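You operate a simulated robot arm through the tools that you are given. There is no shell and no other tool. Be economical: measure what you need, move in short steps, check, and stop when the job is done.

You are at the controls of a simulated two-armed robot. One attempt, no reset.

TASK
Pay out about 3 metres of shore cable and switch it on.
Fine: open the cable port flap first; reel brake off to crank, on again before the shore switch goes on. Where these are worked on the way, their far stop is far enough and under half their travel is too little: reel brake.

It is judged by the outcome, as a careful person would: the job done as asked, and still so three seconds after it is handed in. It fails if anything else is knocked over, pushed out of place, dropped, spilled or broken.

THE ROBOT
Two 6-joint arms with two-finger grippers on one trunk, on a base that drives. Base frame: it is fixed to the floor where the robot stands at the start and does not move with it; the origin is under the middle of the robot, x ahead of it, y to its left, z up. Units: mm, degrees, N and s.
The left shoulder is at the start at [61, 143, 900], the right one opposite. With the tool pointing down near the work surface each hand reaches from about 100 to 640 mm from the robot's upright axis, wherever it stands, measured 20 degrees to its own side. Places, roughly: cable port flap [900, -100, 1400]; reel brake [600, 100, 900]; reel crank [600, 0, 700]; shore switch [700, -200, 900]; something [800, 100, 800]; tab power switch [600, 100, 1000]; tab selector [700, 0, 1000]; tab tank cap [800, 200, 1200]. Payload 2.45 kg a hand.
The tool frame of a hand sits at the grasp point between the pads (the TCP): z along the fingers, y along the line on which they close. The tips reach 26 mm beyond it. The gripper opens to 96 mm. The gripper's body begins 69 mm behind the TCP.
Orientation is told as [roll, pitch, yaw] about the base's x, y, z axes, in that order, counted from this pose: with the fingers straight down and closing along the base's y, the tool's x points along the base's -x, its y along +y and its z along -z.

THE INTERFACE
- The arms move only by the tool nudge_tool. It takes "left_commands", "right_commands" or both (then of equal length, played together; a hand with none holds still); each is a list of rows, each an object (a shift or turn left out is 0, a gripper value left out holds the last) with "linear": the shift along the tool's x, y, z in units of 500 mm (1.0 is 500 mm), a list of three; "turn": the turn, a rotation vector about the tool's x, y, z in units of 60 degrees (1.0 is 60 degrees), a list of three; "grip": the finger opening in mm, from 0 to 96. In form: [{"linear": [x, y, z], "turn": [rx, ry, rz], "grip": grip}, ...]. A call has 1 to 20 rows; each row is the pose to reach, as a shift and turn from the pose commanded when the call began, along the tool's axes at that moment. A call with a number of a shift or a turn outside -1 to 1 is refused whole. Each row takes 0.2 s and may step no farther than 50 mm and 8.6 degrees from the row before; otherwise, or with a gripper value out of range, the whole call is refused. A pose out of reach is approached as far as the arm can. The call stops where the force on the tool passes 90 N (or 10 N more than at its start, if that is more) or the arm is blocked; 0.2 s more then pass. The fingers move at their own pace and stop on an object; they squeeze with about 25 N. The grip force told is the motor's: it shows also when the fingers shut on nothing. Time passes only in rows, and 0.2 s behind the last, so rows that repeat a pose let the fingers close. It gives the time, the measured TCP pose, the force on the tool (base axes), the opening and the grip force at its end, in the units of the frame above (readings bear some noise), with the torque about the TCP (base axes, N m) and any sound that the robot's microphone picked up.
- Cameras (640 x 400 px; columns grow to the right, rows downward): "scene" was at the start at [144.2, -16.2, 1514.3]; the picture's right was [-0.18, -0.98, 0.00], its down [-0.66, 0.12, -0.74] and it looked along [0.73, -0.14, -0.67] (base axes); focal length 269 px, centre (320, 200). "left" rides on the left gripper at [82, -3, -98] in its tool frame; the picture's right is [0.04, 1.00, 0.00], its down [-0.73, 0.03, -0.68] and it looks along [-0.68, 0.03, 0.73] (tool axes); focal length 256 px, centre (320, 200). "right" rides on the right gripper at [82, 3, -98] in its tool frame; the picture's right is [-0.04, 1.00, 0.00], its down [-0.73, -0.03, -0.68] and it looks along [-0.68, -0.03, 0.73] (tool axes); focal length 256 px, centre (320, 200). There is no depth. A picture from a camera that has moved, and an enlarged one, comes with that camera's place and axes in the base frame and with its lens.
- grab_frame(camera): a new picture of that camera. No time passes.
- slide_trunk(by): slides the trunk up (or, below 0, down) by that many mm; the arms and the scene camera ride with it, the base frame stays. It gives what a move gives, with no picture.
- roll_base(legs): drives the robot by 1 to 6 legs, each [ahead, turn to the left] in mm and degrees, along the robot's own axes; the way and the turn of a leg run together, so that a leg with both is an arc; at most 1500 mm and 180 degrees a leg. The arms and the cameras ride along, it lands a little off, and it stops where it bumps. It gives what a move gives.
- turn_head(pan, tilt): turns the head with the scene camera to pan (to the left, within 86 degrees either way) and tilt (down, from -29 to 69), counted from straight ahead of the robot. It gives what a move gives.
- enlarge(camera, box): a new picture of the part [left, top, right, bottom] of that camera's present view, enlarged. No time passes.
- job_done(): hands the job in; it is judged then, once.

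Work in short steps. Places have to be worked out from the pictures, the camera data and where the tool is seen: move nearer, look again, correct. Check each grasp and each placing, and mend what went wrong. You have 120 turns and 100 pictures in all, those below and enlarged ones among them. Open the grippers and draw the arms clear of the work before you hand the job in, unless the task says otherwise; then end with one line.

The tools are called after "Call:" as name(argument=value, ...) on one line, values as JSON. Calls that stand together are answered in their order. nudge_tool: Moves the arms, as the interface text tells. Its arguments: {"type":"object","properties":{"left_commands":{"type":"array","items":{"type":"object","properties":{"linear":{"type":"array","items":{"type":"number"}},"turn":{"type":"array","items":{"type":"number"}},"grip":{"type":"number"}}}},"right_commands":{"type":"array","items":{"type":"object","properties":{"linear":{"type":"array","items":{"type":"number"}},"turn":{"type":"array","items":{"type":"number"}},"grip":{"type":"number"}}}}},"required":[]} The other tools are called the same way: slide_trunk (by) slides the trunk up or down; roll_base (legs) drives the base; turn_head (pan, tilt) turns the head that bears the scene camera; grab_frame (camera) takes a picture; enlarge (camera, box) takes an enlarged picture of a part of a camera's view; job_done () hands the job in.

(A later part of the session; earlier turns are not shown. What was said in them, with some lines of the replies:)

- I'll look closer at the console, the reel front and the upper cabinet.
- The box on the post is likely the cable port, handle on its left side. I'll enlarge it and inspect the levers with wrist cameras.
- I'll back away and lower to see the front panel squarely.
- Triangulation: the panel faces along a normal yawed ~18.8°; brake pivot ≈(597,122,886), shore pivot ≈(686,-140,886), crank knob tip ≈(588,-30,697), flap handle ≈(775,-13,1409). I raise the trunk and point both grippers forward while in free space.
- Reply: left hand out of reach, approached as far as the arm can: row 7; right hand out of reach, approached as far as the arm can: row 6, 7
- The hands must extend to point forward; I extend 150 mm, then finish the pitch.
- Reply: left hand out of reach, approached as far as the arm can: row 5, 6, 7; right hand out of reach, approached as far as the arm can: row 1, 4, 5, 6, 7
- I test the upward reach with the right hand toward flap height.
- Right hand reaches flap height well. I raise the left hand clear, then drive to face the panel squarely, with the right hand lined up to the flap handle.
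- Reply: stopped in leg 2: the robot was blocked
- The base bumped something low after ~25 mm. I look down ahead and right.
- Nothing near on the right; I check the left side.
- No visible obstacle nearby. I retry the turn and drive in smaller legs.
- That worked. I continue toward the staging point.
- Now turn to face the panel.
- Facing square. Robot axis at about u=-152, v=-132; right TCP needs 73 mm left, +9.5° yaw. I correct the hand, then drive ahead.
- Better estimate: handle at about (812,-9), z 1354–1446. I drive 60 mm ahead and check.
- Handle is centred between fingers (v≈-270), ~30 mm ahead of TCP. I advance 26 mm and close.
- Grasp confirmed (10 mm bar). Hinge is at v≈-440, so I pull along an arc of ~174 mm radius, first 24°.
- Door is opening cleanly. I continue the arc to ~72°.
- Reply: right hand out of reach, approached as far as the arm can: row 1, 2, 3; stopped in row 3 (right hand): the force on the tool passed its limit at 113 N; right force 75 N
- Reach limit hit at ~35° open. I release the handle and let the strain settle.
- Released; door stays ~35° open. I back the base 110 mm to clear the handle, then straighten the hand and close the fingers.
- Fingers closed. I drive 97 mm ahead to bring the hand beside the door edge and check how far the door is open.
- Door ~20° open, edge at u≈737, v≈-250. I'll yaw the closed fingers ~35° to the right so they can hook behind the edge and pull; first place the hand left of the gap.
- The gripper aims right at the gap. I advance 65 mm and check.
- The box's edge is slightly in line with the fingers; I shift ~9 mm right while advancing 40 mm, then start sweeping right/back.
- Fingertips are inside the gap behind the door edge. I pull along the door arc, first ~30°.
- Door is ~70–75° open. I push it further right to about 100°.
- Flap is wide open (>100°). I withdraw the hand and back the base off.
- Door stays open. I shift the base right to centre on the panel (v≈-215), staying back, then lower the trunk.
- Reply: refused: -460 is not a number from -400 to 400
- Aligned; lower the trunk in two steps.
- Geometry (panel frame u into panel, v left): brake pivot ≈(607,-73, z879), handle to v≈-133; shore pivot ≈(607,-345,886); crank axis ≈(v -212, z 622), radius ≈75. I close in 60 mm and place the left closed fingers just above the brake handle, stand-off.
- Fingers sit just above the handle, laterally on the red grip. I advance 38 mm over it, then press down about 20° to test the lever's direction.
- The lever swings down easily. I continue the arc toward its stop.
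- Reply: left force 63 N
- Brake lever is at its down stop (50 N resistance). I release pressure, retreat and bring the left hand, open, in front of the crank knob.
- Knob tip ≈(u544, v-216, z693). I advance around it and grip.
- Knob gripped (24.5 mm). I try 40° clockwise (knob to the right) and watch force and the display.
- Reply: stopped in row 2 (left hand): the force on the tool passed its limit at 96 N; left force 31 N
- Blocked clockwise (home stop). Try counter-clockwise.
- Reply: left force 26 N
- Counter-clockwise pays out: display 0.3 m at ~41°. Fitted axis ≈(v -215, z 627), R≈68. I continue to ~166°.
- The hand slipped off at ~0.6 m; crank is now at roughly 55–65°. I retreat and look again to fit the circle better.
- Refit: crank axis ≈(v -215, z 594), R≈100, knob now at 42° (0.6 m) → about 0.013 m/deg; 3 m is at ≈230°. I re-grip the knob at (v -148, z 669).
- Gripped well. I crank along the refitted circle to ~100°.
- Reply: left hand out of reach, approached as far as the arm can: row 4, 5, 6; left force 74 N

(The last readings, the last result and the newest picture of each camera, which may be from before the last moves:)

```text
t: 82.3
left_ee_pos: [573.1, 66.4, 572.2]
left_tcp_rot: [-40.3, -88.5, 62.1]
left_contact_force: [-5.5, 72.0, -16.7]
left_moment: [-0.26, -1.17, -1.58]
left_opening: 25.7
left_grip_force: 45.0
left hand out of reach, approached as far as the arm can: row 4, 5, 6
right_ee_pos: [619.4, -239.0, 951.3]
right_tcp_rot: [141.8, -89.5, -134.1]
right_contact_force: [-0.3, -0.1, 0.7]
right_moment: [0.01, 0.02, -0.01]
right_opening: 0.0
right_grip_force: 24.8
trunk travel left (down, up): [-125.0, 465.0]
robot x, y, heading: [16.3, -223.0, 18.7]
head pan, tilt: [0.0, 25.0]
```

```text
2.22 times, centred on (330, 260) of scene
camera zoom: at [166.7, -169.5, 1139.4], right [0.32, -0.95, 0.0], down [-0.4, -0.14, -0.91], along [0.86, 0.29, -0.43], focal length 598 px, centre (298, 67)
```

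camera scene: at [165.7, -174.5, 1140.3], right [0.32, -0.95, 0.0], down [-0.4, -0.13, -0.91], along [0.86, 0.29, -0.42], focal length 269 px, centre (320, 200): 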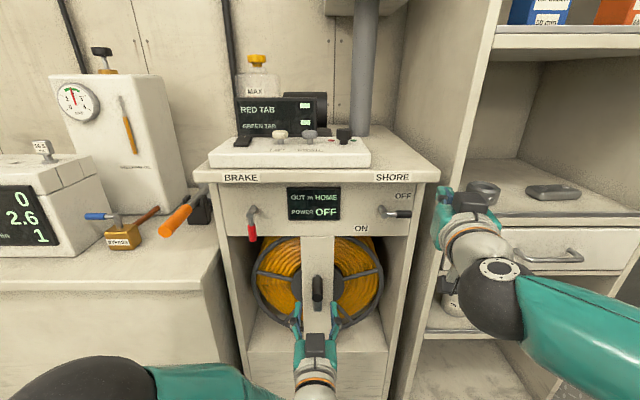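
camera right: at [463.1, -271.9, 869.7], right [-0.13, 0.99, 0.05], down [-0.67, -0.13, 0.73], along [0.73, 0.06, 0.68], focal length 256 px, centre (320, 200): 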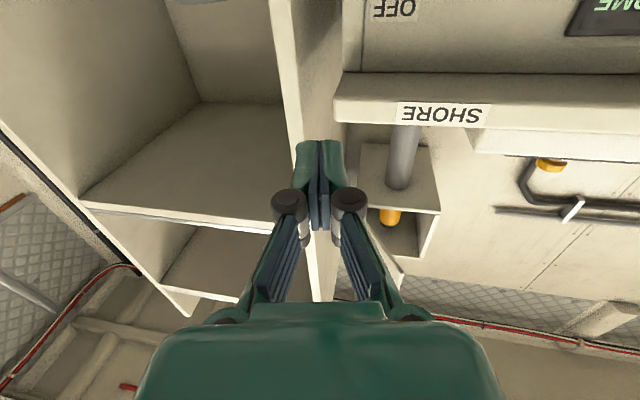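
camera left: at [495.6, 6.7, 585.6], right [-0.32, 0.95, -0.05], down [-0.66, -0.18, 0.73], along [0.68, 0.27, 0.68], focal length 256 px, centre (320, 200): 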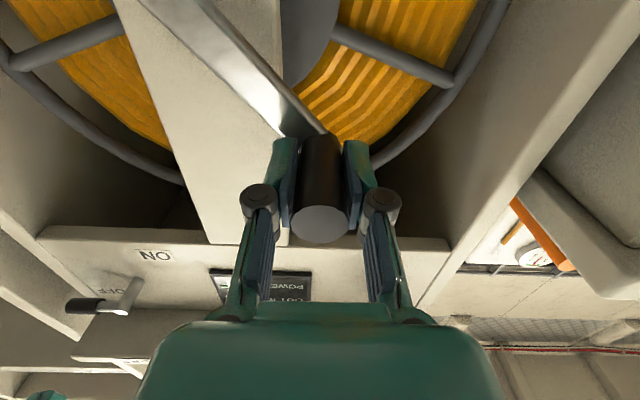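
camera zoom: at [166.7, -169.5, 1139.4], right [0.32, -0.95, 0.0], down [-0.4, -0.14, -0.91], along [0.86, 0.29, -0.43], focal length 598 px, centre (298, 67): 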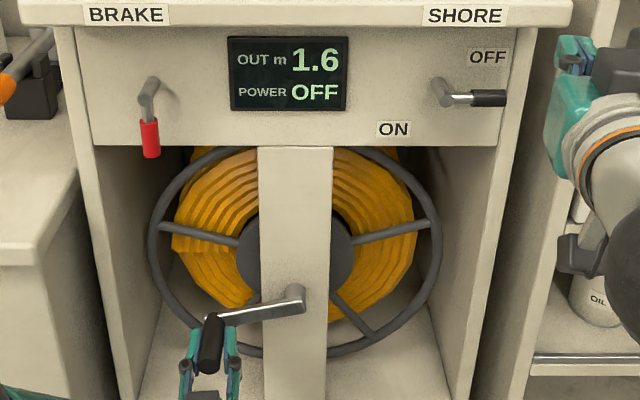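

1.6 m at ≈102°, and the arm runs out at this low shoulder-relative height. I release, back off and lower the trunk for better reach.

Call:
nudge_tool(left_commands=[{"grip": 60}, {"grip": 60}, {"grip": 60}])

Call:
roll_base(legs=[[-130, 0]])

Call:
slide_trunk(by=-120)

Call:
nudge_tool(left_commands=[{"linear": [-0.08, 0, 0.04], "turn": [0.04, 0, 0]}, {"linear": [-0.16, 0, 0.08], "turn": [0.04, 0, 0]}, {"linear": [-0.22, 0, 0.1], "turn": [0.04, 0, 0]}, {"linear": [-0.22, 0, 0.1], "turn": [0.04, 0, 0]}])

Call:
grab_frame(camera="left")

Call:
grab_frame(camera="scene")

```text
t: 83.1
left_ee_pos: [579.0, 48.2, 580.4]
left_tcp_rot: [-101.2, -89.3, 120.6]
left_contact_force: [-1.5, 1.6, 0.2]
left_moment: [-0.04, 0.01, 0.03]
left_opening: 61.2
left_grip_force: 1.0
right_ee_pos: [617.5, -243.4, 952.7]
right_tcp_rot: [131.7, -89.1, -124.0]
right_contact_force: [0.7, -0.3, -0.7]
right_moment: [-0.02, -0.02, 0.02]
right_opening: 0.1
right_grip_force: 25.5
trunk travel left (down, up): [-125.0, 465.0]
robot x, y, heading: [17.3, -224.7, 18.5]
head pan, tilt: [0.0, 25.0]
```

```text
t: 84.4
left_ee_pos: [450.8, 7.3, 580.4]
left_tcp_rot: [-100.9, -89.2, 120.5]
left_contact_force: [0.4, -1.2, 0.6]
left_moment: [0.03, -0.01, -0.03]
left_opening: 60.0
left_grip_force: 0.1
right_ee_pos: [491.3, -286.5, 953.6]
right_tcp_rot: [131.1, -89.2, -123.5]
right_contact_force: [0.9, -0.1, -0.1]
right_moment: [0.03, 0.01, 0.01]
right_opening: 0.0
right_grip_force: 24.9
trunk travel left (down, up): [-125.0, 465.0]
robot x, y, heading: [-107.1, -266.3, 18.6]
head pan, tilt: [0.0, 25.0]
```

```text
t: 85.9
left_ee_pos: [452.0, 6.9, 460.5]
left_tcp_rot: [-102.2, -89.3, 121.7]
left_contact_force: [0.0, -0.5, 0.6]
left_moment: [-0.04, 0.02, 0.0]
left_opening: 60.1
left_grip_force: 0.1
right_ee_pos: [490.6, -286.8, 834.6]
right_tcp_rot: [131.8, -89.2, -124.1]
right_contact_force: [-0.2, 0.5, 0.7]
right_moment: [0.01, 0.02, 0.0]
right_opening: 0.0
right_grip_force: 24.6
trunk travel left (down, up): [-5.0, 585.0]
robot x, y, heading: [-103.7, -263.6, 18.5]
head pan, tilt: [0.0, 25.0]
```

```text
t: 86.9
left_ee_pos: [495.1, 24.9, 572.1]
left_tcp_rot: [-103.7, -89.3, 120.9]
left_contact_force: [0.2, 0.4, 0.0]
left_moment: [0.01, -0.05, 0.02]
left_opening: 59.9
left_grip_force: 0.1
left hand out of reach, approached as far as the arm can: row 1
right_ee_pos: [492.5, -287.2, 833.8]
right_tcp_rot: [131.6, -89.2, -124.0]
right_contact_force: [0.6, -0.6, 0.6]
right_moment: [0.02, -0.03, -0.01]
right_opening: 0.2
right_grip_force: 25.3
trunk travel left (down, up): [-5.0, 585.0]
robot x, y, heading: [-108.2, -264.1, 18.3]
head pan, tilt: [0.0, 25.0]
```

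```text
41 pictures are left
camera left: at [402.9, -8.0, 490.1], right [-0.29, 0.95, -0.05], down [-0.66, -0.16, 0.73], along [0.69, 0.25, 0.68], focal length 256 px, centre (320, 200)
```

left: 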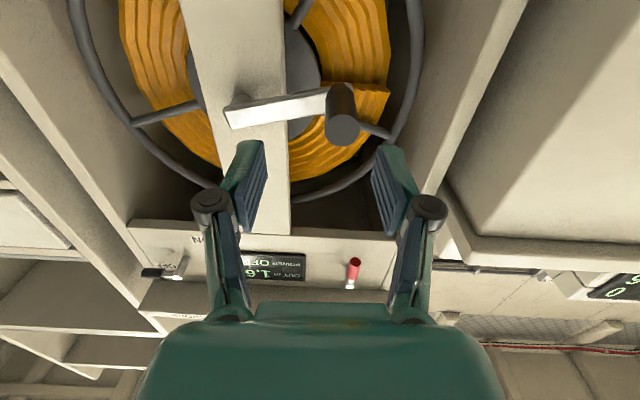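

```text
40 pictures are left
camera scene: at [38.8, -216.8, 1020.4], right [0.32, -0.95, 0.0], down [-0.4, -0.13, -0.91], along [0.86, 0.29, -0.42], focal length 269 px, centre (320, 200)
```

scene: 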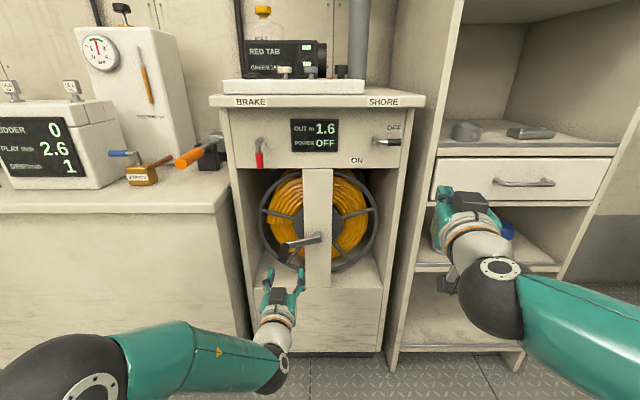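

Before re-gripping, I test whether the arm can reach the bottom of the circle (v -215, z 494) in free air at this extension.

Call:
nudge_tool(left_commands=[{"linear": [0.05, 0.02, 0.03]}, {"linear": [0.1, -0.02, 0.06]}, {"linear": [0.13, -0.07, 0.06]}, {"linear": [0.15, -0.12, 0.06]}, {"linear": [0.156, -0.16, 0.06]}, {"linear": [0.156, -0.16, 0.06]}])

```text
t: 88.3
left_ee_pos: [552.4, -44.1, 493.5]
left_tcp_rot: [-103.2, -89.3, 120.4]
left_contact_force: [-0.3, 0.5, 0.2]
left_moment: [-0.02, -0.01, 0.02]
left_opening: 60.1
left_grip_force: 0.1
left hand out of reach, approached as far as the arm can: row 1
right_ee_pos: [491.7, -286.7, 832.9]
right_tcp_rot: [131.4, -89.2, -123.6]
right_contact_force: [0.0, 0.7, 0.3]
right_moment: [-0.05, -0.01, -0.01]
right_opening: 0.2
right_grip_force: 25.2
trunk travel left (down, up): [-5.0, 585.0]
robot x, y, heading: [-108.8, -264.2, 18.2]
head pan, tilt: [0.0, 25.0]
```

Reachable when extended further. I drive 15 mm ahead and go back to the knob, testing reach at ~745 mm extension.

Call:
roll_base(legs=[[15, 0]])

Call:
nudge_tool(left_commands=[{"linear": [-0.03, 0.05, -0.01], "turn": [-0.02, 0, 0]}, {"linear": [-0.08, 0.1, -0.01], "turn": [-0.02, 0, 0]}, {"linear": [-0.13, 0.15, -0.01], "turn": [-0.02, 0, 0]}, {"linear": [-0.171, 0.19, -0.01], "turn": [-0.02, 0, 0]}, {"linear": [-0.171, 0.19, 0.02], "turn": [-0.02, 0, 0]}, {"linear": [-0.171, 0.19, 0.02], "turn": [-0.02, 0, 0]}])

Call:
grab_frame(camera="left")

```text
t: 89.0
left_ee_pos: [564.9, -39.6, 493.7]
left_tcp_rot: [-103.8, -89.3, 120.9]
left_contact_force: [0.4, 0.2, -0.9]
left_moment: [-0.02, 0.0, 0.02]
left_opening: 60.1
left_grip_force: 0.1
right_ee_pos: [505.8, -281.6, 832.9]
right_tcp_rot: [131.6, -89.1, -124.0]
right_contact_force: [0.6, 1.0, 0.3]
right_moment: [-0.02, -0.02, 0.02]
right_opening: 0.0
right_grip_force: 25.2
trunk travel left (down, up): [-5.0, 585.0]
robot x, y, heading: [-91.3, -255.2, 18.7]
head pan, tilt: [0.0, 25.0]
```

```text
t: 90.4
left_ee_pos: [545.6, 55.8, 578.4]
left_tcp_rot: [-101.7, -89.3, 119.8]
left_contact_force: [-0.4, 0.5, -0.5]
left_moment: [0.03, 0.04, 0.04]
left_opening: 60.2
left_grip_force: 0.0
right_ee_pos: [505.8, -281.6, 833.0]
right_tcp_rot: [131.4, -89.2, -123.8]
right_contact_force: [-0.7, 0.1, -0.4]
right_moment: [0.02, 0.01, 0.05]
right_opening: 0.1
right_grip_force: 25.5
trunk travel left (down, up): [-5.0, 585.0]
robot x, y, heading: [-92.9, -261.1, 18.5]
head pan, tilt: [0.0, 25.0]
```

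```text
39 pictures are left
camera left: at [453.4, 20.0, 496.8], right [-0.31, 0.95, -0.05], down [-0.66, -0.18, 0.73], along [0.68, 0.26, 0.68], focal length 256 px, centre (320, 200)
```

left: 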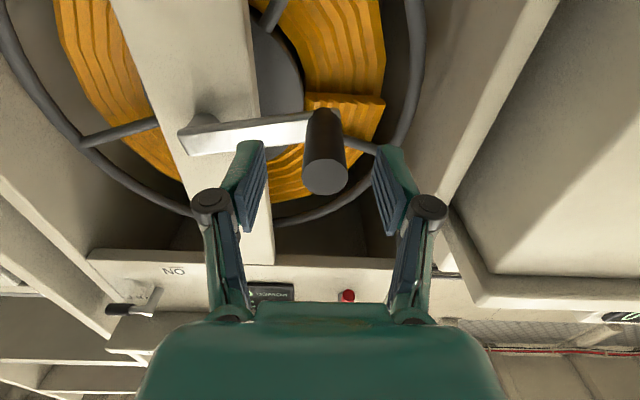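

No reach complaint and the knob is centred. Advance 37 mm and grip.

Call:
nudge_tool(left_commands=[{"linear": [-0.01, 0, 0.04]}, {"linear": [-0.01, 0, 0.074]}, {"linear": [-0.01, 0, 0.074], "grip": 0}, {"linear": [-0.01, 0, 0.074], "grip": 0}, {"linear": [-0.01, 0, 0.074], "grip": 0}, {"linear": [-0.01, 0, 0.074], "grip": 0}])

```text
t: 91.8
left_ee_pos: [581.5, 69.4, 583.3]
left_tcp_rot: [-100.0, -89.1, 118.7]
left_contact_force: [-6.7, 19.6, -2.9]
left_moment: [-0.04, 0.03, 0.62]
left_opening: 24.4
left_grip_force: 44.5
right_ee_pos: [505.0, -280.9, 834.6]
right_tcp_rot: [135.0, -89.2, -127.3]
right_contact_force: [0.1, -0.4, -0.3]
right_moment: [0.02, 0.01, 0.01]
right_opening: 0.0
right_grip_force: 24.9
trunk travel left (down, up): [-5.0, 585.0]
robot x, y, heading: [-93.2, -258.6, 18.4]
head pan, tilt: [0.0, 25.0]
```

Gripped at ≈97°. Continue the arc to ~156°.

Call:
nudge_tool(left_commands=[{"linear": [0.019, -0.003, 0]}, {"linear": [0.038, -0.008, 0]}, {"linear": [0.057, -0.016, 0]}, {"linear": [0.075, -0.025, 0]}, {"linear": [0.108, -0.049, 0]}, {"linear": [0.135, -0.079, 0]}, {"linear": [0.155, -0.114, 0]}])

Call:
enlarge(camera="scene", box=[210, 90, 430, 300])

```text
t: 93.4
left_ee_pos: [600.9, 10.2, 507.5]
left_tcp_rot: [-109.0, -89.3, 127.2]
left_contact_force: [4.6, 6.0, -0.9]
left_moment: [-0.34, 0.3, 0.0]
left_opening: 24.4
left_grip_force: 44.4
right_ee_pos: [505.9, -281.0, 833.1]
right_tcp_rot: [131.4, -89.2, -123.7]
right_contact_force: [0.1, 0.6, 0.4]
right_moment: [-0.03, 0.02, -0.01]
right_opening: 0.0
right_grip_force: 25.3
trunk travel left (down, up): [-5.0, 585.0]
robot x, y, heading: [-89.5, -262.1, 18.8]
head pan, tilt: [0.0, 25.0]
```

```text
1.90 times, centred on (320, 195) of scene
camera zoom: at [53.5, -211.6, 1020.3], right [0.32, -0.95, 0.0], down [-0.4, -0.13, -0.91], along [0.86, 0.29, -0.42], focal length 512 px, centre (320, 210)
```

zoom: 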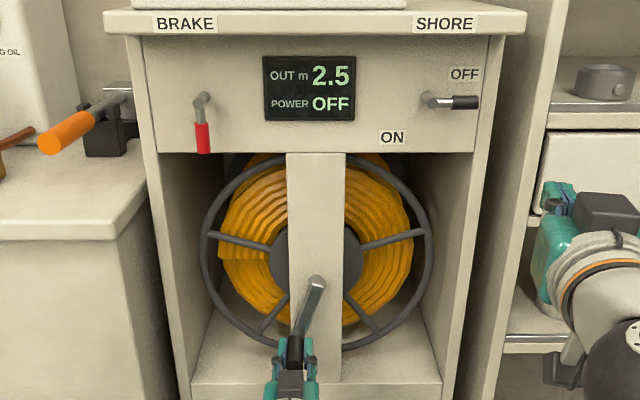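

2.5 m now at ≈157°. About 31° more.

Call:
nudge_tool(left_commands=[{"linear": [0.005, -0.016, 0]}, {"linear": [0.009, -0.033, 0]}, {"linear": [0.012, -0.05, 0]}, {"linear": [0.012, -0.067, 0]}, {"linear": [0.011, -0.082, 0]}, {"linear": [0.01, -0.096, 0]}])

Call:
enlarge(camera="scene", box=[210, 90, 430, 300])

```text
t: 94.8
left_ee_pos: [616.3, -33.8, 503.4]
left_tcp_rot: [-100.5, -89.2, 118.9]
left_contact_force: [-4.9, 3.9, -1.9]
left_moment: [-0.4, 0.2, 0.11]
left_opening: 24.5
left_grip_force: 45.2
right_ee_pos: [505.0, -280.4, 833.6]
right_tcp_rot: [132.0, -89.2, -124.4]
right_contact_force: [-0.4, 0.5, 0.0]
right_moment: [-0.01, 0.02, 0.0]
right_opening: 0.0
right_grip_force: 24.7
trunk travel left (down, up): [-5.0, 585.0]
robot x, y, heading: [-93.3, -262.3, 18.5]
head pan, tilt: [0.0, 25.0]
```

```text
1.90 times, centred on (320, 195) of scene
camera zoom: at [53.2, -211.7, 1020.3], right [0.32, -0.95, 0.0], down [-0.4, -0.13, -0.91], along [0.86, 0.29, -0.42], focal length 512 px, centre (320, 210)
```

zoom: 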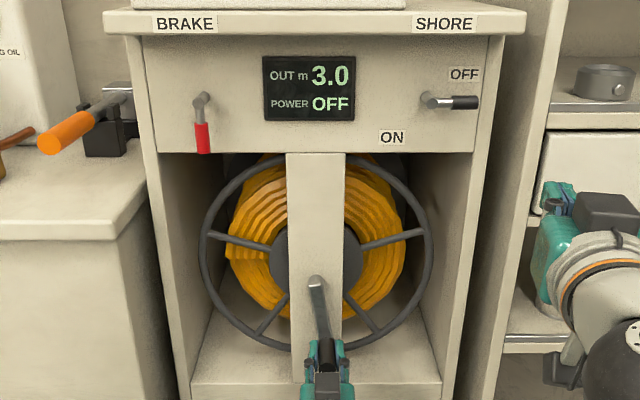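

Display reads 3.0 m. I release gently and back straight off.

Call:
nudge_tool(left_commands=[{"grip": 40}, {"grip": 60}, {"grip": 60}, {"linear": [0, 0, -0.06]}, {"linear": [0, 0, -0.1]}])

Call:
roll_base(legs=[[-60, 0]])

Call:
slide_trunk(by=120)

Call:
enlarge(camera="scene", box=[210, 90, 430, 300])

```text
t: 96.0
left_ee_pos: [566.8, -48.8, 504.7]
left_tcp_rot: [-99.9, -89.4, 118.3]
left_contact_force: [-0.1, -0.9, 0.3]
left_moment: [-0.01, -0.01, 0.02]
left_opening: 60.0
left_grip_force: 0.0
right_ee_pos: [506.2, -282.7, 832.6]
right_tcp_rot: [131.6, -89.2, -123.9]
right_contact_force: [-0.3, -0.5, 0.2]
right_moment: [0.02, 0.0, 0.02]
right_opening: 0.0
right_grip_force: 25.4
trunk travel left (down, up): [-5.0, 585.0]
robot x, y, heading: [-92.3, -264.3, 18.0]
head pan, tilt: [0.0, 25.0]
```

```text
t: 97.0
left_ee_pos: [509.7, -68.1, 503.4]
left_tcp_rot: [-101.4, -89.3, 119.7]
left_contact_force: [1.2, -0.2, -0.2]
left_moment: [-0.01, -0.04, -0.02]
left_opening: 59.7
left_grip_force: 0.0
right_ee_pos: [447.8, -302.5, 834.0]
right_tcp_rot: [131.4, -89.2, -123.7]
right_contact_force: [0.5, 0.1, 0.3]
right_moment: [-0.01, -0.03, -0.01]
right_opening: 0.1
right_grip_force: 25.3
trunk travel left (down, up): [-5.0, 585.0]
robot x, y, heading: [-151.6, -278.3, 18.2]
head pan, tilt: [0.0, 25.0]
```

```text
t: 98.5
left_ee_pos: [508.5, -67.8, 624.4]
left_tcp_rot: [-100.6, -89.4, 119.1]
left_contact_force: [-0.2, -1.3, -1.0]
left_moment: [-0.04, -0.02, 0.01]
left_opening: 60.0
left_grip_force: 0.0
right_ee_pos: [448.5, -300.4, 954.9]
right_tcp_rot: [131.2, -89.2, -123.6]
right_contact_force: [-0.2, 1.1, 0.5]
right_moment: [-0.02, 0.01, -0.02]
right_opening: 0.0
right_grip_force: 24.9
trunk travel left (down, up): [-125.0, 465.0]
robot x, y, heading: [-149.6, -279.8, 18.6]
head pan, tilt: [0.0, 25.0]
```

```text
1.90 times, centred on (320, 195) of scene
camera zoom: at [-4.6, -231.3, 1140.3], right [0.32, -0.95, 0.0], down [-0.4, -0.13, -0.91], along [0.86, 0.29, -0.42], focal length 512 px, centre (320, 210)
```

zoom: 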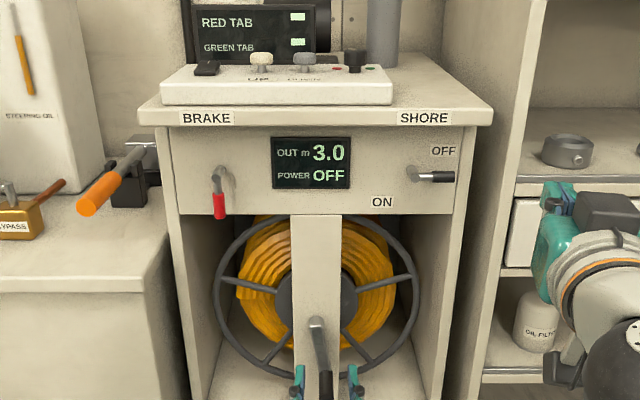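

Still 3.0 m. I lift the left hand to the left side of the brake lever (v≈-45, z≈834), closed, then drive closer.

Call:
nudge_tool(left_commands=[{"linear": [-0.08, 0.02, 0], "grip": 0}, {"linear": [-0.16, 0.06, 0]}, {"linear": [-0.23, 0.12, 0]}, {"linear": [-0.3, 0.18, 0]}, {"linear": [-0.36, 0.25, 0]}, {"linear": [-0.4, 0.32, 0]}, {"linear": [-0.42, 0.366, 0]}, {"linear": [-0.42, 0.366, 0]}])

Call:
roll_base(legs=[[95, 0]])

Call:
grab_frame(camera="left")

Call:
enlarge(camera="scene", box=[210, 120, 430, 330])

```text
t: 100.3
left_ee_pos: [450.1, 107.7, 831.3]
left_tcp_rot: [-102.2, -89.3, 120.5]
left_contact_force: [-0.4, 0.6, -0.2]
left_moment: [0.01, -0.03, 0.02]
left_opening: 0.0
left_grip_force: 24.9
right_ee_pos: [447.4, -301.6, 955.0]
right_tcp_rot: [132.2, -89.2, -124.7]
right_contact_force: [0.0, -0.1, 0.5]
right_moment: [0.0, 0.01, -0.02]
right_opening: 0.0
right_grip_force: 24.7
trunk travel left (down, up): [-125.0, 465.0]
robot x, y, heading: [-152.1, -277.6, 18.5]
head pan, tilt: [0.0, 25.0]
```

```text
t: 101.5
left_ee_pos: [540.2, 137.6, 831.1]
left_tcp_rot: [-101.1, -89.3, 119.5]
left_contact_force: [0.1, -0.1, 0.9]
left_moment: [-0.03, 0.0, 0.0]
left_opening: 0.3
left_grip_force: 25.1
right_ee_pos: [538.7, -269.7, 954.8]
right_tcp_rot: [131.7, -89.1, -124.0]
right_contact_force: [0.2, -0.4, 0.5]
right_moment: [0.01, 0.03, 0.0]
right_opening: 0.1
right_grip_force: 25.4
trunk travel left (down, up): [-125.0, 465.0]
robot x, y, heading: [-57.8, -247.5, 18.7]
head pan, tilt: [0.0, 25.0]
```

```text
35 pictures are left
camera left: at [448.1, 103.0, 748.5], right [-0.31, 0.95, -0.05], down [-0.66, -0.18, 0.73], along [0.68, 0.26, 0.68], focal length 256 px, centre (320, 200)
```

left: 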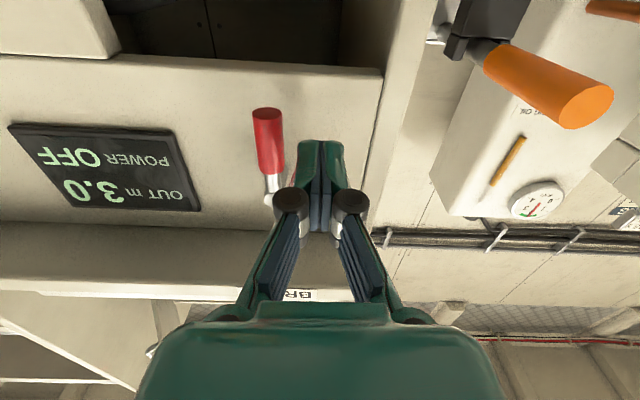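

```text
1.90 times, centred on (320, 225) of scene
camera zoom: at [85.5, -201.1, 1140.3], right [0.32, -0.95, 0.0], down [-0.4, -0.13, -0.91], along [0.86, 0.29, -0.42], focal length 512 px, centre (320, 152)
```

zoom: 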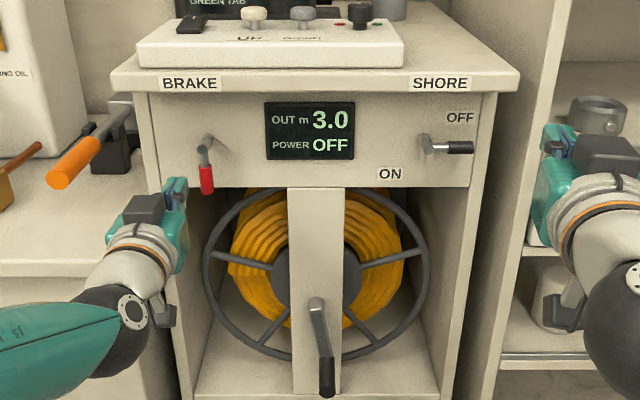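

Left hand is beside the lever. I advance 42 mm and swing the lever back right/up to its horizontal stop.

Call:
nudge_tool(left_commands=[{"linear": [0, 0, 0.045]}, {"linear": [0, 0, 0.084]}, {"linear": [-0.006, -0.033, 0.084]}, {"linear": [-0.002, -0.057, 0.084]}, {"linear": [-0.003, -0.082, 0.084]}, {"linear": [-0.011, -0.105, 0.084]}, {"linear": [-0.025, -0.126, 0.084]}, {"linear": [-0.044, -0.142, 0.084]}, {"linear": [-0.066, -0.153, 0.084]}, {"linear": [-0.079, -0.156, 0.084]}])

Call:
grab_frame(camera="left")

Call:
enlarge(camera="scene", box=[210, 120, 430, 330])

```text
t: 103.7
left_ee_pos: [606.7, 79.1, 856.0]
left_tcp_rot: [-22.5, -88.5, 40.7]
left_contact_force: [-14.6, 10.3, -49.3]
left_moment: [-0.11, -0.41, -0.1]
left_opening: 6.0
left_grip_force: 28.2
right_ee_pos: [540.4, -268.1, 952.3]
right_tcp_rot: [126.5, -89.4, -118.9]
right_contact_force: [0.0, -0.4, 0.9]
right_moment: [-0.03, 0.03, 0.01]
right_opening: 0.0
right_grip_force: 24.6
trunk travel left (down, up): [-125.0, 465.0]
robot x, y, heading: [-61.2, -250.6, 18.3]
head pan, tilt: [0.0, 25.0]
```

```text
33 pictures are left
camera left: at [512.9, 43.5, 775.8], right [-0.31, 0.95, -0.05], down [-0.64, -0.17, 0.75], along [0.7, 0.27, 0.66], focal length 256 px, centre (320, 200)
```

left: 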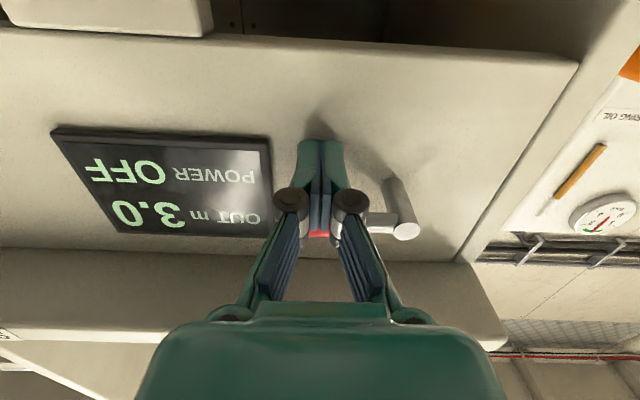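

```text
1.90 times, centred on (320, 225) of scene
camera zoom: at [88.7, -198.0, 1138.9], right [0.32, -0.95, 0.0], down [-0.4, -0.14, -0.9], along [0.86, 0.29, -0.43], focal length 512 px, centre (320, 152)
```

zoom: 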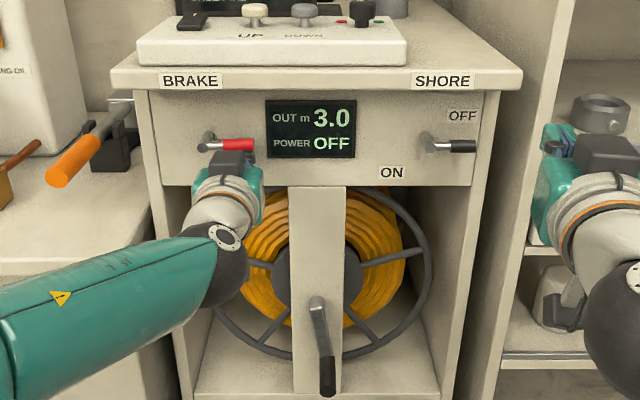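

Brake is back at its horizontal stop; display 3.0 m. I lower slightly, retreat the left hand, and position the right hand toward the shore lever.

Call:
nudge_tool(left_commands=[{"linear": [0.03, 0.0, 0]}, {"linear": [0.05, 0, -0.06]}, {"linear": [0.05, 0, -0.14]}, {"linear": [0.05, 0.05, -0.2]}, {"linear": [0.05, 0.1, -0.22]}], right_commands=[{"turn": [-0.06, 0, 0]}, {"linear": [0, 0.02, 0], "turn": [-0.12, 0, 0]}, {"linear": [0.02, 0.04, 0.03], "turn": [-0.183, 0, 0]}, {"linear": [0.05, 0.06, 0.06], "turn": [-0.183, 0, 0]}, {"linear": [0.07, 0.06, 0.08], "turn": [-0.183, 0, 0]}])

Call:
roll_base(legs=[[55, 0]])

Call:
grab_frame(camera="right")

Call:
enlarge(camera="scene", box=[210, 120, 450, 330])

```text
t: 104.8
left_ee_pos: [484.2, 90.2, 846.8]
left_tcp_rot: [-105.8, -89.3, 124.1]
left_contact_force: [-0.1, -0.4, 0.2]
left_moment: [-0.02, 0.0, 0.0]
left_opening: 0.1
left_grip_force: 28.3
right_ee_pos: [573.9, -235.4, 921.0]
right_tcp_rot: [143.2, -89.2, -124.5]
right_contact_force: [0.5, -0.5, -0.2]
right_moment: [-0.03, -0.01, 0.01]
right_opening: 0.0
right_grip_force: 25.4
trunk travel left (down, up): [-125.0, 465.0]
robot x, y, heading: [-62.4, -248.9, 18.6]
head pan, tilt: [0.0, 25.0]
```

```text
t: 105.8
left_ee_pos: [537.6, 107.5, 845.4]
left_tcp_rot: [-100.3, -89.3, 118.8]
left_contact_force: [0.2, 0.4, -0.4]
left_moment: [0.02, 0.0, 0.0]
left_opening: 0.0
left_grip_force: 28.4
right_ee_pos: [626.6, -217.5, 920.6]
right_tcp_rot: [142.3, -89.2, -123.6]
right_contact_force: [0.5, -0.3, -0.5]
right_moment: [-0.01, -0.03, -0.01]
right_opening: 0.0
right_grip_force: 25.0
trunk travel left (down, up): [-125.0, 465.0]
robot x, y, heading: [-5.3, -232.4, 18.5]
head pan, tilt: [0.0, 25.0]
```

```text
31 pictures are left
camera right: at [531.3, -244.6, 837.9], right [-0.32, 0.95, 0.05], down [-0.64, -0.25, 0.73], along [0.7, 0.2, 0.69], focal length 256 px, centre (320, 200)
```

right: 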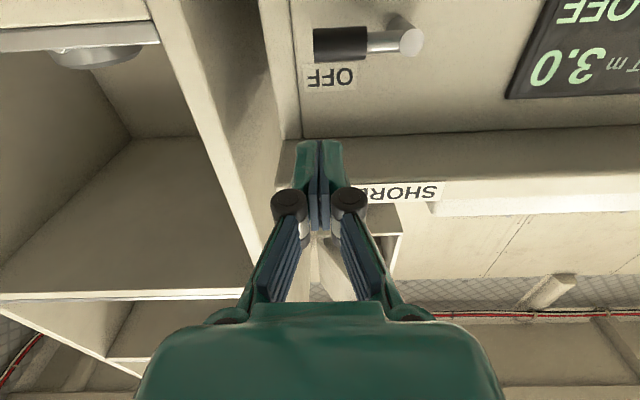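

```text
1.90 times, centred on (330, 225) of scene
camera zoom: at [137.9, -183.6, 1140.3], right [0.32, -0.95, 0.0], down [-0.4, -0.13, -0.91], along [0.86, 0.29, -0.42], focal length 512 px, centre (301, 152)
```

zoom: 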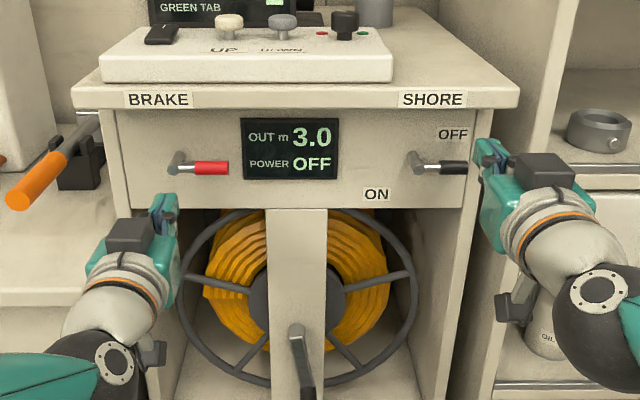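

Shore pivot ≈(v -349, z 879), similar lever. I advance above the handle and sweep it down through 90°.

Call:
nudge_tool(right_commands=[{"linear": [0.015, 0.011, 0.05]}, {"linear": [0.03, 0.022, 0.1]}, {"linear": [0.03, 0.022, 0.15]}, {"linear": [0.053, 0.022, 0.15]}, {"linear": [0.07, 0.019, 0.15]}, {"linear": [0.088, 0.017, 0.15]}, {"linear": [0.122, 0.025, 0.15]}, {"linear": [0.151, 0.044, 0.15]}, {"linear": [0.173, 0.072, 0.15]}, {"linear": [0.179, 0.088, 0.15]}])

Call:
grab_frame(camera="right")

Call:
enlarge(camera="scene", box=[210, 120, 450, 330])

```text
t: 108.0
left_ee_pos: [537.9, 104.3, 849.1]
left_tcp_rot: [-112.6, -89.6, 131.0]
left_contact_force: [-0.6, -0.3, 0.1]
left_moment: [0.02, 0.0, -0.01]
left_opening: 0.1
left_grip_force: 28.3
right_ee_pos: [688.6, -163.6, 839.9]
right_tcp_rot: [144.9, -87.8, -127.6]
right_contact_force: [19.3, -47.0, 15.5]
right_moment: [0.2, 0.17, 0.22]
right_opening: 0.0
right_grip_force: 25.4
trunk travel left (down, up): [-125.0, 465.0]
robot x, y, heading: [-9.4, -230.8, 18.3]
head pan, tilt: [0.0, 25.0]
```

```text
29 pictures are left
camera right: at [594.8, -187.0, 755.3], right [-0.3, 0.95, 0.06], down [-0.66, -0.25, 0.71], along [0.69, 0.17, 0.7], focal length 256 px, centre (320, 200)
```

right: 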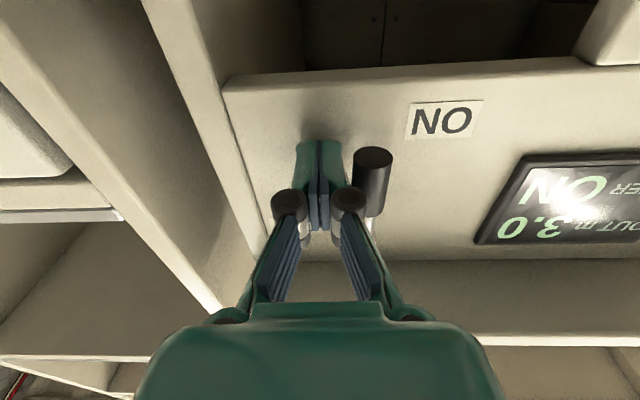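

```text
1.90 times, centred on (330, 225) of scene
camera zoom: at [138.3, -188.0, 1140.8], right [0.32, -0.95, 0.0], down [-0.4, -0.13, -0.91], along [0.86, 0.29, -0.42], focal length 512 px, centre (301, 152)
```

zoom: 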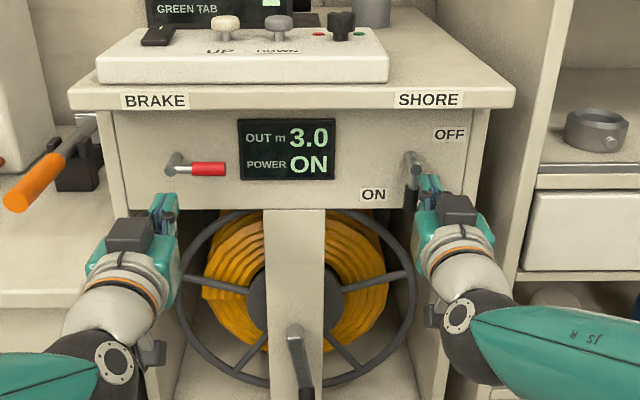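

Shore switch is down at its stop; display reads 3.0 m, POWER ON. I ease off sideways, retreat, open the grippers and back away.

Call:
nudge_tool(right_commands=[{"linear": [0, -0.03, 0]}, {"linear": [0, -0.045, -0.05]}, {"linear": [0, -0.045, -0.13]}, {"linear": [0, -0.045, -0.18]}])

Call:
roll_base(legs=[[-200, 0]])

Call:
nudge_tool(right_commands=[{"grip": 80}, {"grip": 80}, {"grip": 80}, {"grip": 80}], left_commands=[{"grip": 80}, {"grip": 80}, {"grip": 80}, {"grip": 80}])

Call:
turn_head(pan=0, tilt=5)

Call:
grab_frame(camera="scene")

```text
t: 109.0
left_ee_pos: [538.4, 107.7, 846.1]
left_tcp_rot: [-100.8, -89.3, 119.2]
left_contact_force: [-0.9, -0.7, 0.7]
left_moment: [-0.01, -0.04, 0.02]
left_opening: 0.0
left_grip_force: 28.4
right_ee_pos: [605.7, -200.6, 828.6]
right_tcp_rot: [140.6, -89.3, -121.7]
right_contact_force: [0.7, 0.6, 0.7]
right_moment: [-0.01, 0.02, 0.0]
right_opening: 0.0
right_grip_force: 25.6
trunk travel left (down, up): [-125.0, 465.0]
robot x, y, heading: [-4.8, -229.6, 18.4]
head pan, tilt: [0.0, 25.0]
```

```text
t: 110.6
left_ee_pos: [343.4, 46.5, 846.4]
left_tcp_rot: [-101.0, -89.3, 119.7]
left_contact_force: [0.6, -0.7, -0.8]
left_moment: [0.01, -0.02, 0.02]
left_opening: 0.1
left_grip_force: 28.4
right_ee_pos: [414.7, -259.9, 830.9]
right_tcp_rot: [142.3, -89.2, -123.2]
right_contact_force: [-0.1, 0.4, 0.3]
right_moment: [0.0, -0.01, -0.01]
right_opening: 0.1
right_grip_force: 24.9
trunk travel left (down, up): [-125.0, 465.0]
robot x, y, heading: [-197.9, -296.6, 19.0]
head pan, tilt: [0.0, 25.0]
```

```text
t: 111.6
left_ee_pos: [343.3, 48.1, 848.0]
left_tcp_rot: [-101.1, -89.3, 120.0]
left_contact_force: [0.2, -0.1, -1.0]
left_moment: [-0.02, 0.01, 0.0]
left_opening: 80.2
left_grip_force: 0.0
right_ee_pos: [414.8, -261.0, 830.9]
right_tcp_rot: [142.3, -89.2, -123.2]
right_contact_force: [0.4, 0.1, 0.4]
right_moment: [0.02, 0.01, -0.02]
right_opening: 79.9
right_grip_force: 0.0
trunk travel left (down, up): [-125.0, 465.0]
robot x, y, heading: [-198.4, -295.6, 18.9]
head pan, tilt: [0.0, 25.0]
```

```text
t: 112.5
left_ee_pos: [343.1, 46.8, 847.4]
left_tcp_rot: [-101.1, -89.3, 119.9]
left_contact_force: [0.2, 0.7, -0.4]
left_moment: [0.0, -0.03, 0.02]
left_opening: 79.8
left_grip_force: 0.1
right_ee_pos: [415.2, -260.9, 831.4]
right_tcp_rot: [142.1, -89.2, -123.0]
right_contact_force: [-0.4, -0.2, 0.1]
right_moment: [-0.01, 0.0, 0.0]
right_opening: 80.0
right_grip_force: 0.0
trunk travel left (down, up): [-125.0, 465.0]
robot x, y, heading: [-200.6, -295.1, 19.0]
head pan, tilt: [0.0, 5.0]
```

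```text
27 pictures are left
camera scene: at [-53.9, -247.0, 1172.7], right [0.32, -0.95, 0.0], down [-0.08, -0.03, -1.0], along [0.94, 0.32, -0.09], focal length 269 px, centre (320, 200)
```

scene: 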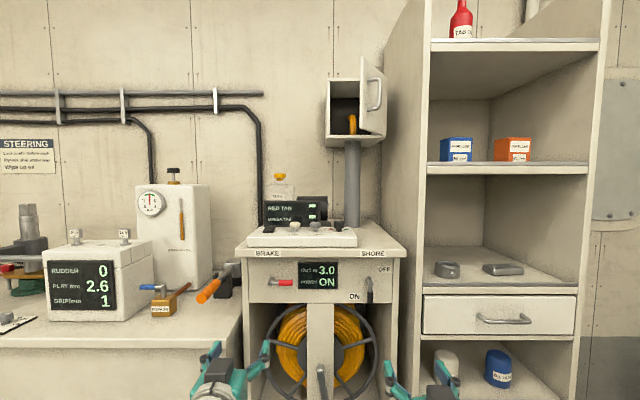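

Everything reads right; a last check of flap and panel.

Call:
enlarge(camera="scene", box=[240, 50, 420, 310])

```text
1.54 times, centred on (330, 180) of scene
camera zoom: at [-53.9, -247.0, 1172.7], right [0.32, -0.95, 0.0], down [-0.08, -0.03, -1.0], along [0.94, 0.32, -0.09], focal length 414 px, centre (305, 231)
```

zoom: 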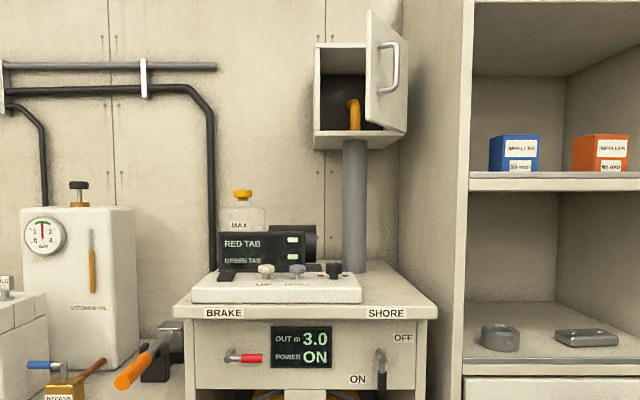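

The flap has swung back to roughly 60° (probably dragged when I withdrew the hooked hand). I'll push it wide open again and withdraw cleanly: raise the trunk first.

Call:
slide_trunk(by=400)

Call:
slide_trunk(by=60)

Call:
nudge_tool(right_commands=[{"linear": [-0.06, 0.05, 0], "grip": 0}, {"linear": [-0.12, 0.1, 0]}, {"linear": [-0.18, 0.15, 0]}, {"linear": [-0.22, 0.18, 0]}, {"linear": [-0.22, 0.18, 0]}])

Call:
roll_base(legs=[[250, 0]])

Call:
turn_head(pan=0, tilt=15)

Call:
grab_frame(camera="scene")

```text
t: 116.3
left_ee_pos: [343.7, 47.3, 1247.7]
left_tcp_rot: [-100.8, -89.3, 119.7]
left_contact_force: [0.5, 0.3, 1.0]
left_moment: [0.02, -0.04, -0.04]
left_opening: 80.0
left_grip_force: 0.1
right_ee_pos: [415.1, -260.9, 1231.1]
right_tcp_rot: [142.1, -89.1, -122.9]
right_contact_force: [-0.1, 0.0, 0.8]
right_moment: [-0.03, -0.04, 0.01]
right_opening: 80.1
right_grip_force: 0.0
trunk travel left (down, up): [-525.0, 65.0]
robot x, y, heading: [-199.1, -297.2, 19.1]
head pan, tilt: [0.0, 5.0]
```

```text
t: 117.3
left_ee_pos: [344.6, 48.8, 1307.4]
left_tcp_rot: [-99.9, -89.3, 118.7]
left_contact_force: [-0.8, -0.1, -0.3]
left_moment: [-0.04, -0.04, -0.03]
left_opening: 80.1
left_grip_force: 0.1
right_ee_pos: [415.7, -261.2, 1291.4]
right_tcp_rot: [141.6, -89.1, -122.5]
right_contact_force: [0.2, -0.5, 0.1]
right_moment: [0.01, 0.02, 0.0]
right_opening: 79.7
right_grip_force: 0.1
trunk travel left (down, up): [-585.0, 5.0]
robot x, y, heading: [-200.8, -298.2, 18.9]
head pan, tilt: [0.0, 5.0]
```

```text
t: 118.5
left_ee_pos: [344.8, 47.2, 1307.7]
left_tcp_rot: [-100.6, -89.3, 119.4]
left_contact_force: [0.0, 0.3, -0.5]
left_moment: [0.02, -0.01, -0.02]
left_opening: 80.0
left_grip_force: 0.1
right_ee_pos: [387.6, -178.7, 1402.3]
right_tcp_rot: [142.1, -89.2, -123.0]
right_contact_force: [0.0, -0.2, 0.1]
right_moment: [-0.01, -0.01, 0.02]
right_opening: 0.0
right_grip_force: 25.0
trunk travel left (down, up): [-585.0, 5.0]
robot x, y, heading: [-199.2, -294.3, 18.7]
head pan, tilt: [0.0, 5.0]
```

```text
t: 120.3
left_ee_pos: [582.4, 130.5, 1306.3]
left_tcp_rot: [-95.8, -89.3, 114.7]
left_contact_force: [1.1, -0.6, 0.1]
left_moment: [0.03, -0.02, 0.0]
left_opening: 79.8
left_grip_force: 0.1
right_ee_pos: [626.5, -95.2, 1402.0]
right_tcp_rot: [139.5, -89.2, -120.2]
right_contact_force: [0.6, 0.3, 0.2]
right_moment: [0.01, -0.02, 0.02]
right_opening: 0.2
right_grip_force: 25.1
trunk travel left (down, up): [-585.0, 5.0]
robot x, y, heading: [34.7, -211.7, 19.1]
head pan, tilt: [0.0, 5.0]
```

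```text
t: 121.0
left_ee_pos: [580.3, 129.8, 1307.8]
left_tcp_rot: [-103.2, -89.3, 122.1]
left_contact_force: [-0.2, -0.9, -0.2]
left_moment: [-0.03, -0.03, -0.01]
left_opening: 79.9
left_grip_force: 0.0
right_ee_pos: [623.7, -96.3, 1402.5]
right_tcp_rot: [143.2, -89.2, -124.1]
right_contact_force: [-0.3, -0.9, 0.4]
right_moment: [0.0, 0.02, 0.0]
right_opening: 0.0
right_grip_force: 25.2
trunk travel left (down, up): [-585.0, 5.0]
robot x, y, heading: [35.1, -214.0, 19.1]
head pan, tilt: [0.0, 15.0]
```

```text
25 pictures are left
camera scene: at [185.0, -164.8, 1616.7], right [0.33, -0.95, 0.0], down [-0.24, -0.08, -0.97], along [0.91, 0.31, -0.26], focal length 269 px, centre (320, 200)
```

scene: 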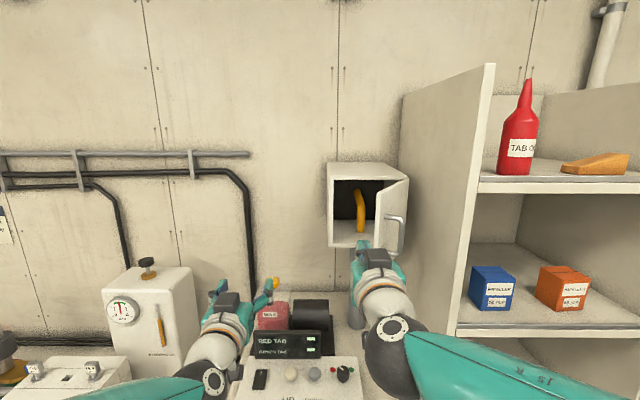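

Door is steady at ~60°, edge at v≈-344. I advance 105 mm inside it and look.

Call:
nudge_tool(right_commands=[{"linear": [0, 0, 0.07]}, {"linear": [0, 0, 0.14]}, {"linear": [0, 0, 0.2]}, {"linear": [0, 0, 0.2]}])

Call:
enlarge(camera="scene", box=[300, 140, 460, 300])

```text
t: 122.0
left_ee_pos: [581.0, 129.5, 1307.6]
left_tcp_rot: [-104.6, -89.3, 123.5]
left_contact_force: [0.0, -0.2, 0.0]
left_moment: [-0.02, 0.0, -0.01]
left_opening: 80.0
left_grip_force: 0.1
right_ee_pos: [719.1, -62.9, 1405.0]
right_tcp_rot: [144.6, -89.2, -125.4]
right_contact_force: [-0.4, -0.3, -0.2]
right_moment: [0.02, -0.02, 0.01]
right_opening: 0.2
right_grip_force: 25.4
trunk travel left (down, up): [-585.0, 5.0]
robot x, y, heading: [36.2, -214.4, 19.0]
head pan, tilt: [0.0, 15.0]
```

```text
2.50 times, centred on (380, 220) of scene
camera zoom: at [184.5, -165.2, 1616.7], right [0.33, -0.95, 0.0], down [-0.24, -0.08, -0.97], along [0.91, 0.31, -0.26], focal length 672 px, centre (170, 150)
```

zoom: 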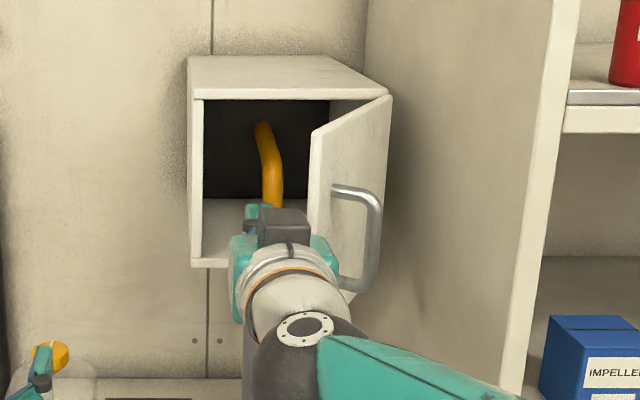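

In position, clear of the cable inside. I sweep right ~150 mm slowly, then hold.

Call:
nudge_tool(right_commands=[{"linear": [0, -0.05, 0]}, {"linear": [0, -0.1, -0.01]}, {"linear": [0, -0.15, -0.02]}, {"linear": [0, -0.19, -0.03]}, {"linear": [0, -0.23, -0.04]}, {"linear": [0, -0.26, -0.04]}, {"linear": [0, -0.28, -0.04]}, {"linear": [0, -0.29, -0.04]}, {"linear": [0, -0.29, -0.04]}])

Call:
enlarge(camera="scene", box=[320, 140, 520, 300])

```text
t: 124.0
left_ee_pos: [575.0, 142.6, 1306.0]
left_tcp_rot: [-97.5, -88.7, 116.3]
left_contact_force: [0.5, -0.6, -1.4]
left_moment: [0.01, -0.02, -0.01]
left_opening: 79.9
left_grip_force: 0.1
right_ee_pos: [737.7, -181.7, 1402.2]
right_tcp_rot: [-100.9, -89.8, 121.8]
right_contact_force: [-28.1, 62.3, -3.0]
right_moment: [0.17, -0.15, -3.25]
right_opening: 0.0
right_grip_force: 25.0
trunk travel left (down, up): [-585.0, 5.0]
robot x, y, heading: [38.2, -215.6, 19.0]
head pan, tilt: [0.0, 15.0]
```

```text
2.50 times, centred on (420, 220) of scene
camera zoom: at [179.3, -149.7, 1616.5], right [0.33, -0.94, 0.01], down [-0.24, -0.09, -0.97], along [0.91, 0.31, -0.26], focal length 672 px, centre (70, 150)
```

zoom: 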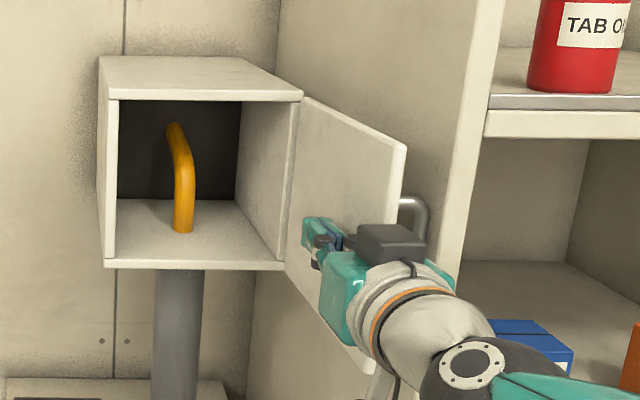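

Door is at its open stop. I ease off to the left gently and check whether it stays.

Call:
nudge_tool(right_commands=[{"linear": [0, 0.03, 0]}, {"linear": [0, 0.06, 0]}, {"linear": [0, 0.1, 0]}, {"linear": [0, 0.15, 0]}, {"linear": [0, 0.2, 0]}, {"linear": [0, 0.2, 0]}])

Call:
enlarge(camera="scene", box=[320, 140, 520, 300])

```text
t: 125.4
left_ee_pos: [581.8, 129.7, 1308.5]
left_tcp_rot: [-102.0, -89.3, 121.0]
left_contact_force: [0.2, -0.6, 0.1]
left_moment: [0.01, 0.02, 0.02]
left_opening: 79.8
left_grip_force: 0.0
right_ee_pos: [714.8, -113.0, 1404.4]
right_tcp_rot: [141.2, -89.1, -122.1]
right_contact_force: [0.8, -0.1, -0.2]
right_moment: [0.02, -0.02, 0.03]
right_opening: 0.0
right_grip_force: 24.8
trunk travel left (down, up): [-585.0, 5.0]
robot x, y, heading: [35.4, -212.1, 19.0]
head pan, tilt: [0.0, 15.0]
```

```text
2.50 times, centred on (420, 220) of scene
camera zoom: at [185.7, -165.6, 1616.6], right [0.33, -0.95, 0.0], down [-0.25, -0.08, -0.97], along [0.91, 0.31, -0.26], focal length 672 px, centre (70, 150)
```

zoom: 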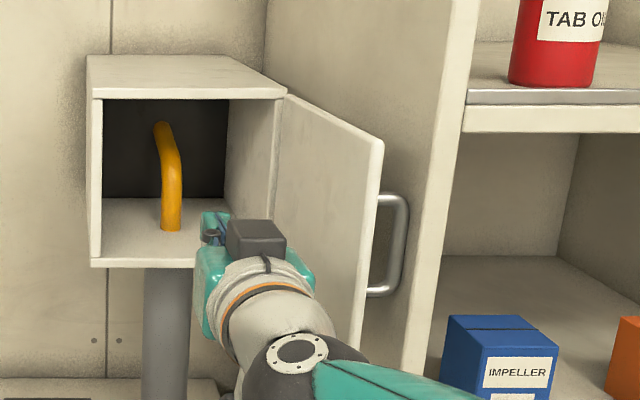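

The flap stays past 90°. I back straight out, open the gripper and verify.

Call:
roll_base(legs=[[-300, 0]])

Call:
nudge_tool(right_commands=[{"grip": 80}, {"grip": 80}, {"grip": 80}, {"grip": 80}, {"grip": 80}, {"grip": 80}, {"grip": 80}, {"grip": 80}, {"grip": 80}, {"grip": 80}])

Call:
grab_frame(camera="scene")

Call:
turn_head(pan=0, tilt=38)

Call:
grab_frame(camera="scene")

```text
t: 127.5
left_ee_pos: [295.3, 35.3, 1308.8]
left_tcp_rot: [-105.0, -89.3, 124.3]
left_contact_force: [-0.9, -0.8, 0.2]
left_moment: [-0.01, 0.01, -0.01]
left_opening: 79.9
left_grip_force: 0.1
right_ee_pos: [430.0, -204.3, 1404.3]
right_tcp_rot: [144.5, -89.1, -124.7]
right_contact_force: [-0.2, 0.6, 0.5]
right_moment: [-0.05, 0.04, 0.01]
right_opening: 0.0
right_grip_force: 25.6
trunk travel left (down, up): [-585.0, 5.0]
robot x, y, heading: [-247.1, -313.3, 19.6]
head pan, tilt: [0.0, 15.0]
```

```text
t: 129.7
left_ee_pos: [294.8, 37.0, 1308.3]
left_tcp_rot: [-100.8, -89.2, 120.0]
left_contact_force: [-0.8, 1.4, -0.5]
left_moment: [-0.03, 0.0, 0.0]
left_opening: 80.1
left_grip_force: 0.0
right_ee_pos: [431.4, -204.7, 1402.7]
right_tcp_rot: [142.1, -89.2, -122.4]
right_contact_force: [-0.4, -0.7, -0.3]
right_moment: [0.02, 0.01, 0.0]
right_opening: 80.2
right_grip_force: 0.1
trunk travel left (down, up): [-585.0, 5.0]
robot x, y, heading: [-243.9, -310.1, 19.5]
head pan, tilt: [0.0, 15.0]
```

```text
21 pictures are left
camera scene: at [-97.8, -261.7, 1616.6], right [0.33, -0.94, 0.0], down [-0.24, -0.09, -0.97], along [0.91, 0.32, -0.26], focal length 269 px, centre (320, 200)
```

scene: 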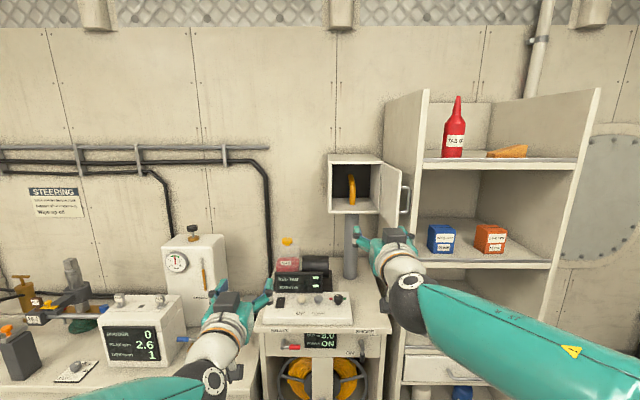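

```text
t: 130.6
left_ee_pos: [295.5, 36.3, 1309.1]
left_tcp_rot: [-100.6, -89.3, 120.0]
left_contact_force: [0.2, 0.3, 0.0]
left_moment: [0.0, -0.01, -0.01]
left_opening: 80.1
left_grip_force: 0.0
right_ee_pos: [431.0, -205.1, 1403.7]
right_tcp_rot: [142.1, -89.2, -122.7]
right_contact_force: [-0.1, -0.6, -0.2]
right_moment: [0.0, -0.02, 0.02]
right_opening: 80.2
right_grip_force: 0.1
trunk travel left (down, up): [-585.0, 5.0]
robot x, y, heading: [-243.0, -309.6, 19.6]
head pan, tilt: [0.0, 38.0]
```

```text
20 pictures are left
camera scene: at [-104.5, -264.1, 1580.1], right [0.33, -0.94, 0.0], down [-0.58, -0.21, -0.79], along [0.74, 0.26, -0.62], focal length 269 px, centre (320, 200)
```

scene: 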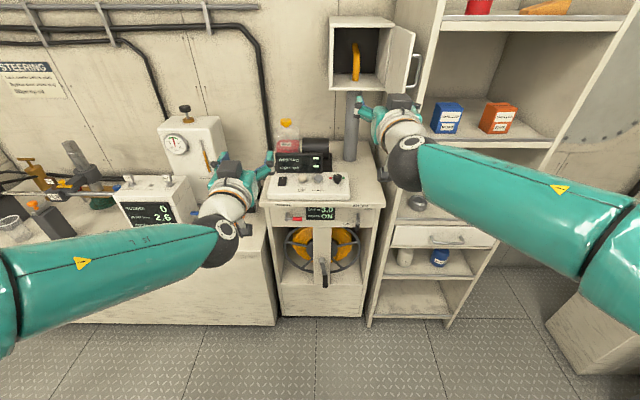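

The flap is open wide and staying put, 3.0 m is out, the brake is on and power is ON. The grippers are open and both hands are clear, so I hand the job in.

Call:
job_done()

```text
The job is handed in.
```

The job is done: the cable port flap is open, 3.0 m of shore cable is paid out, the reel brake is back on, and the shore switch is on (display reads 3.0 m, POWER ON).
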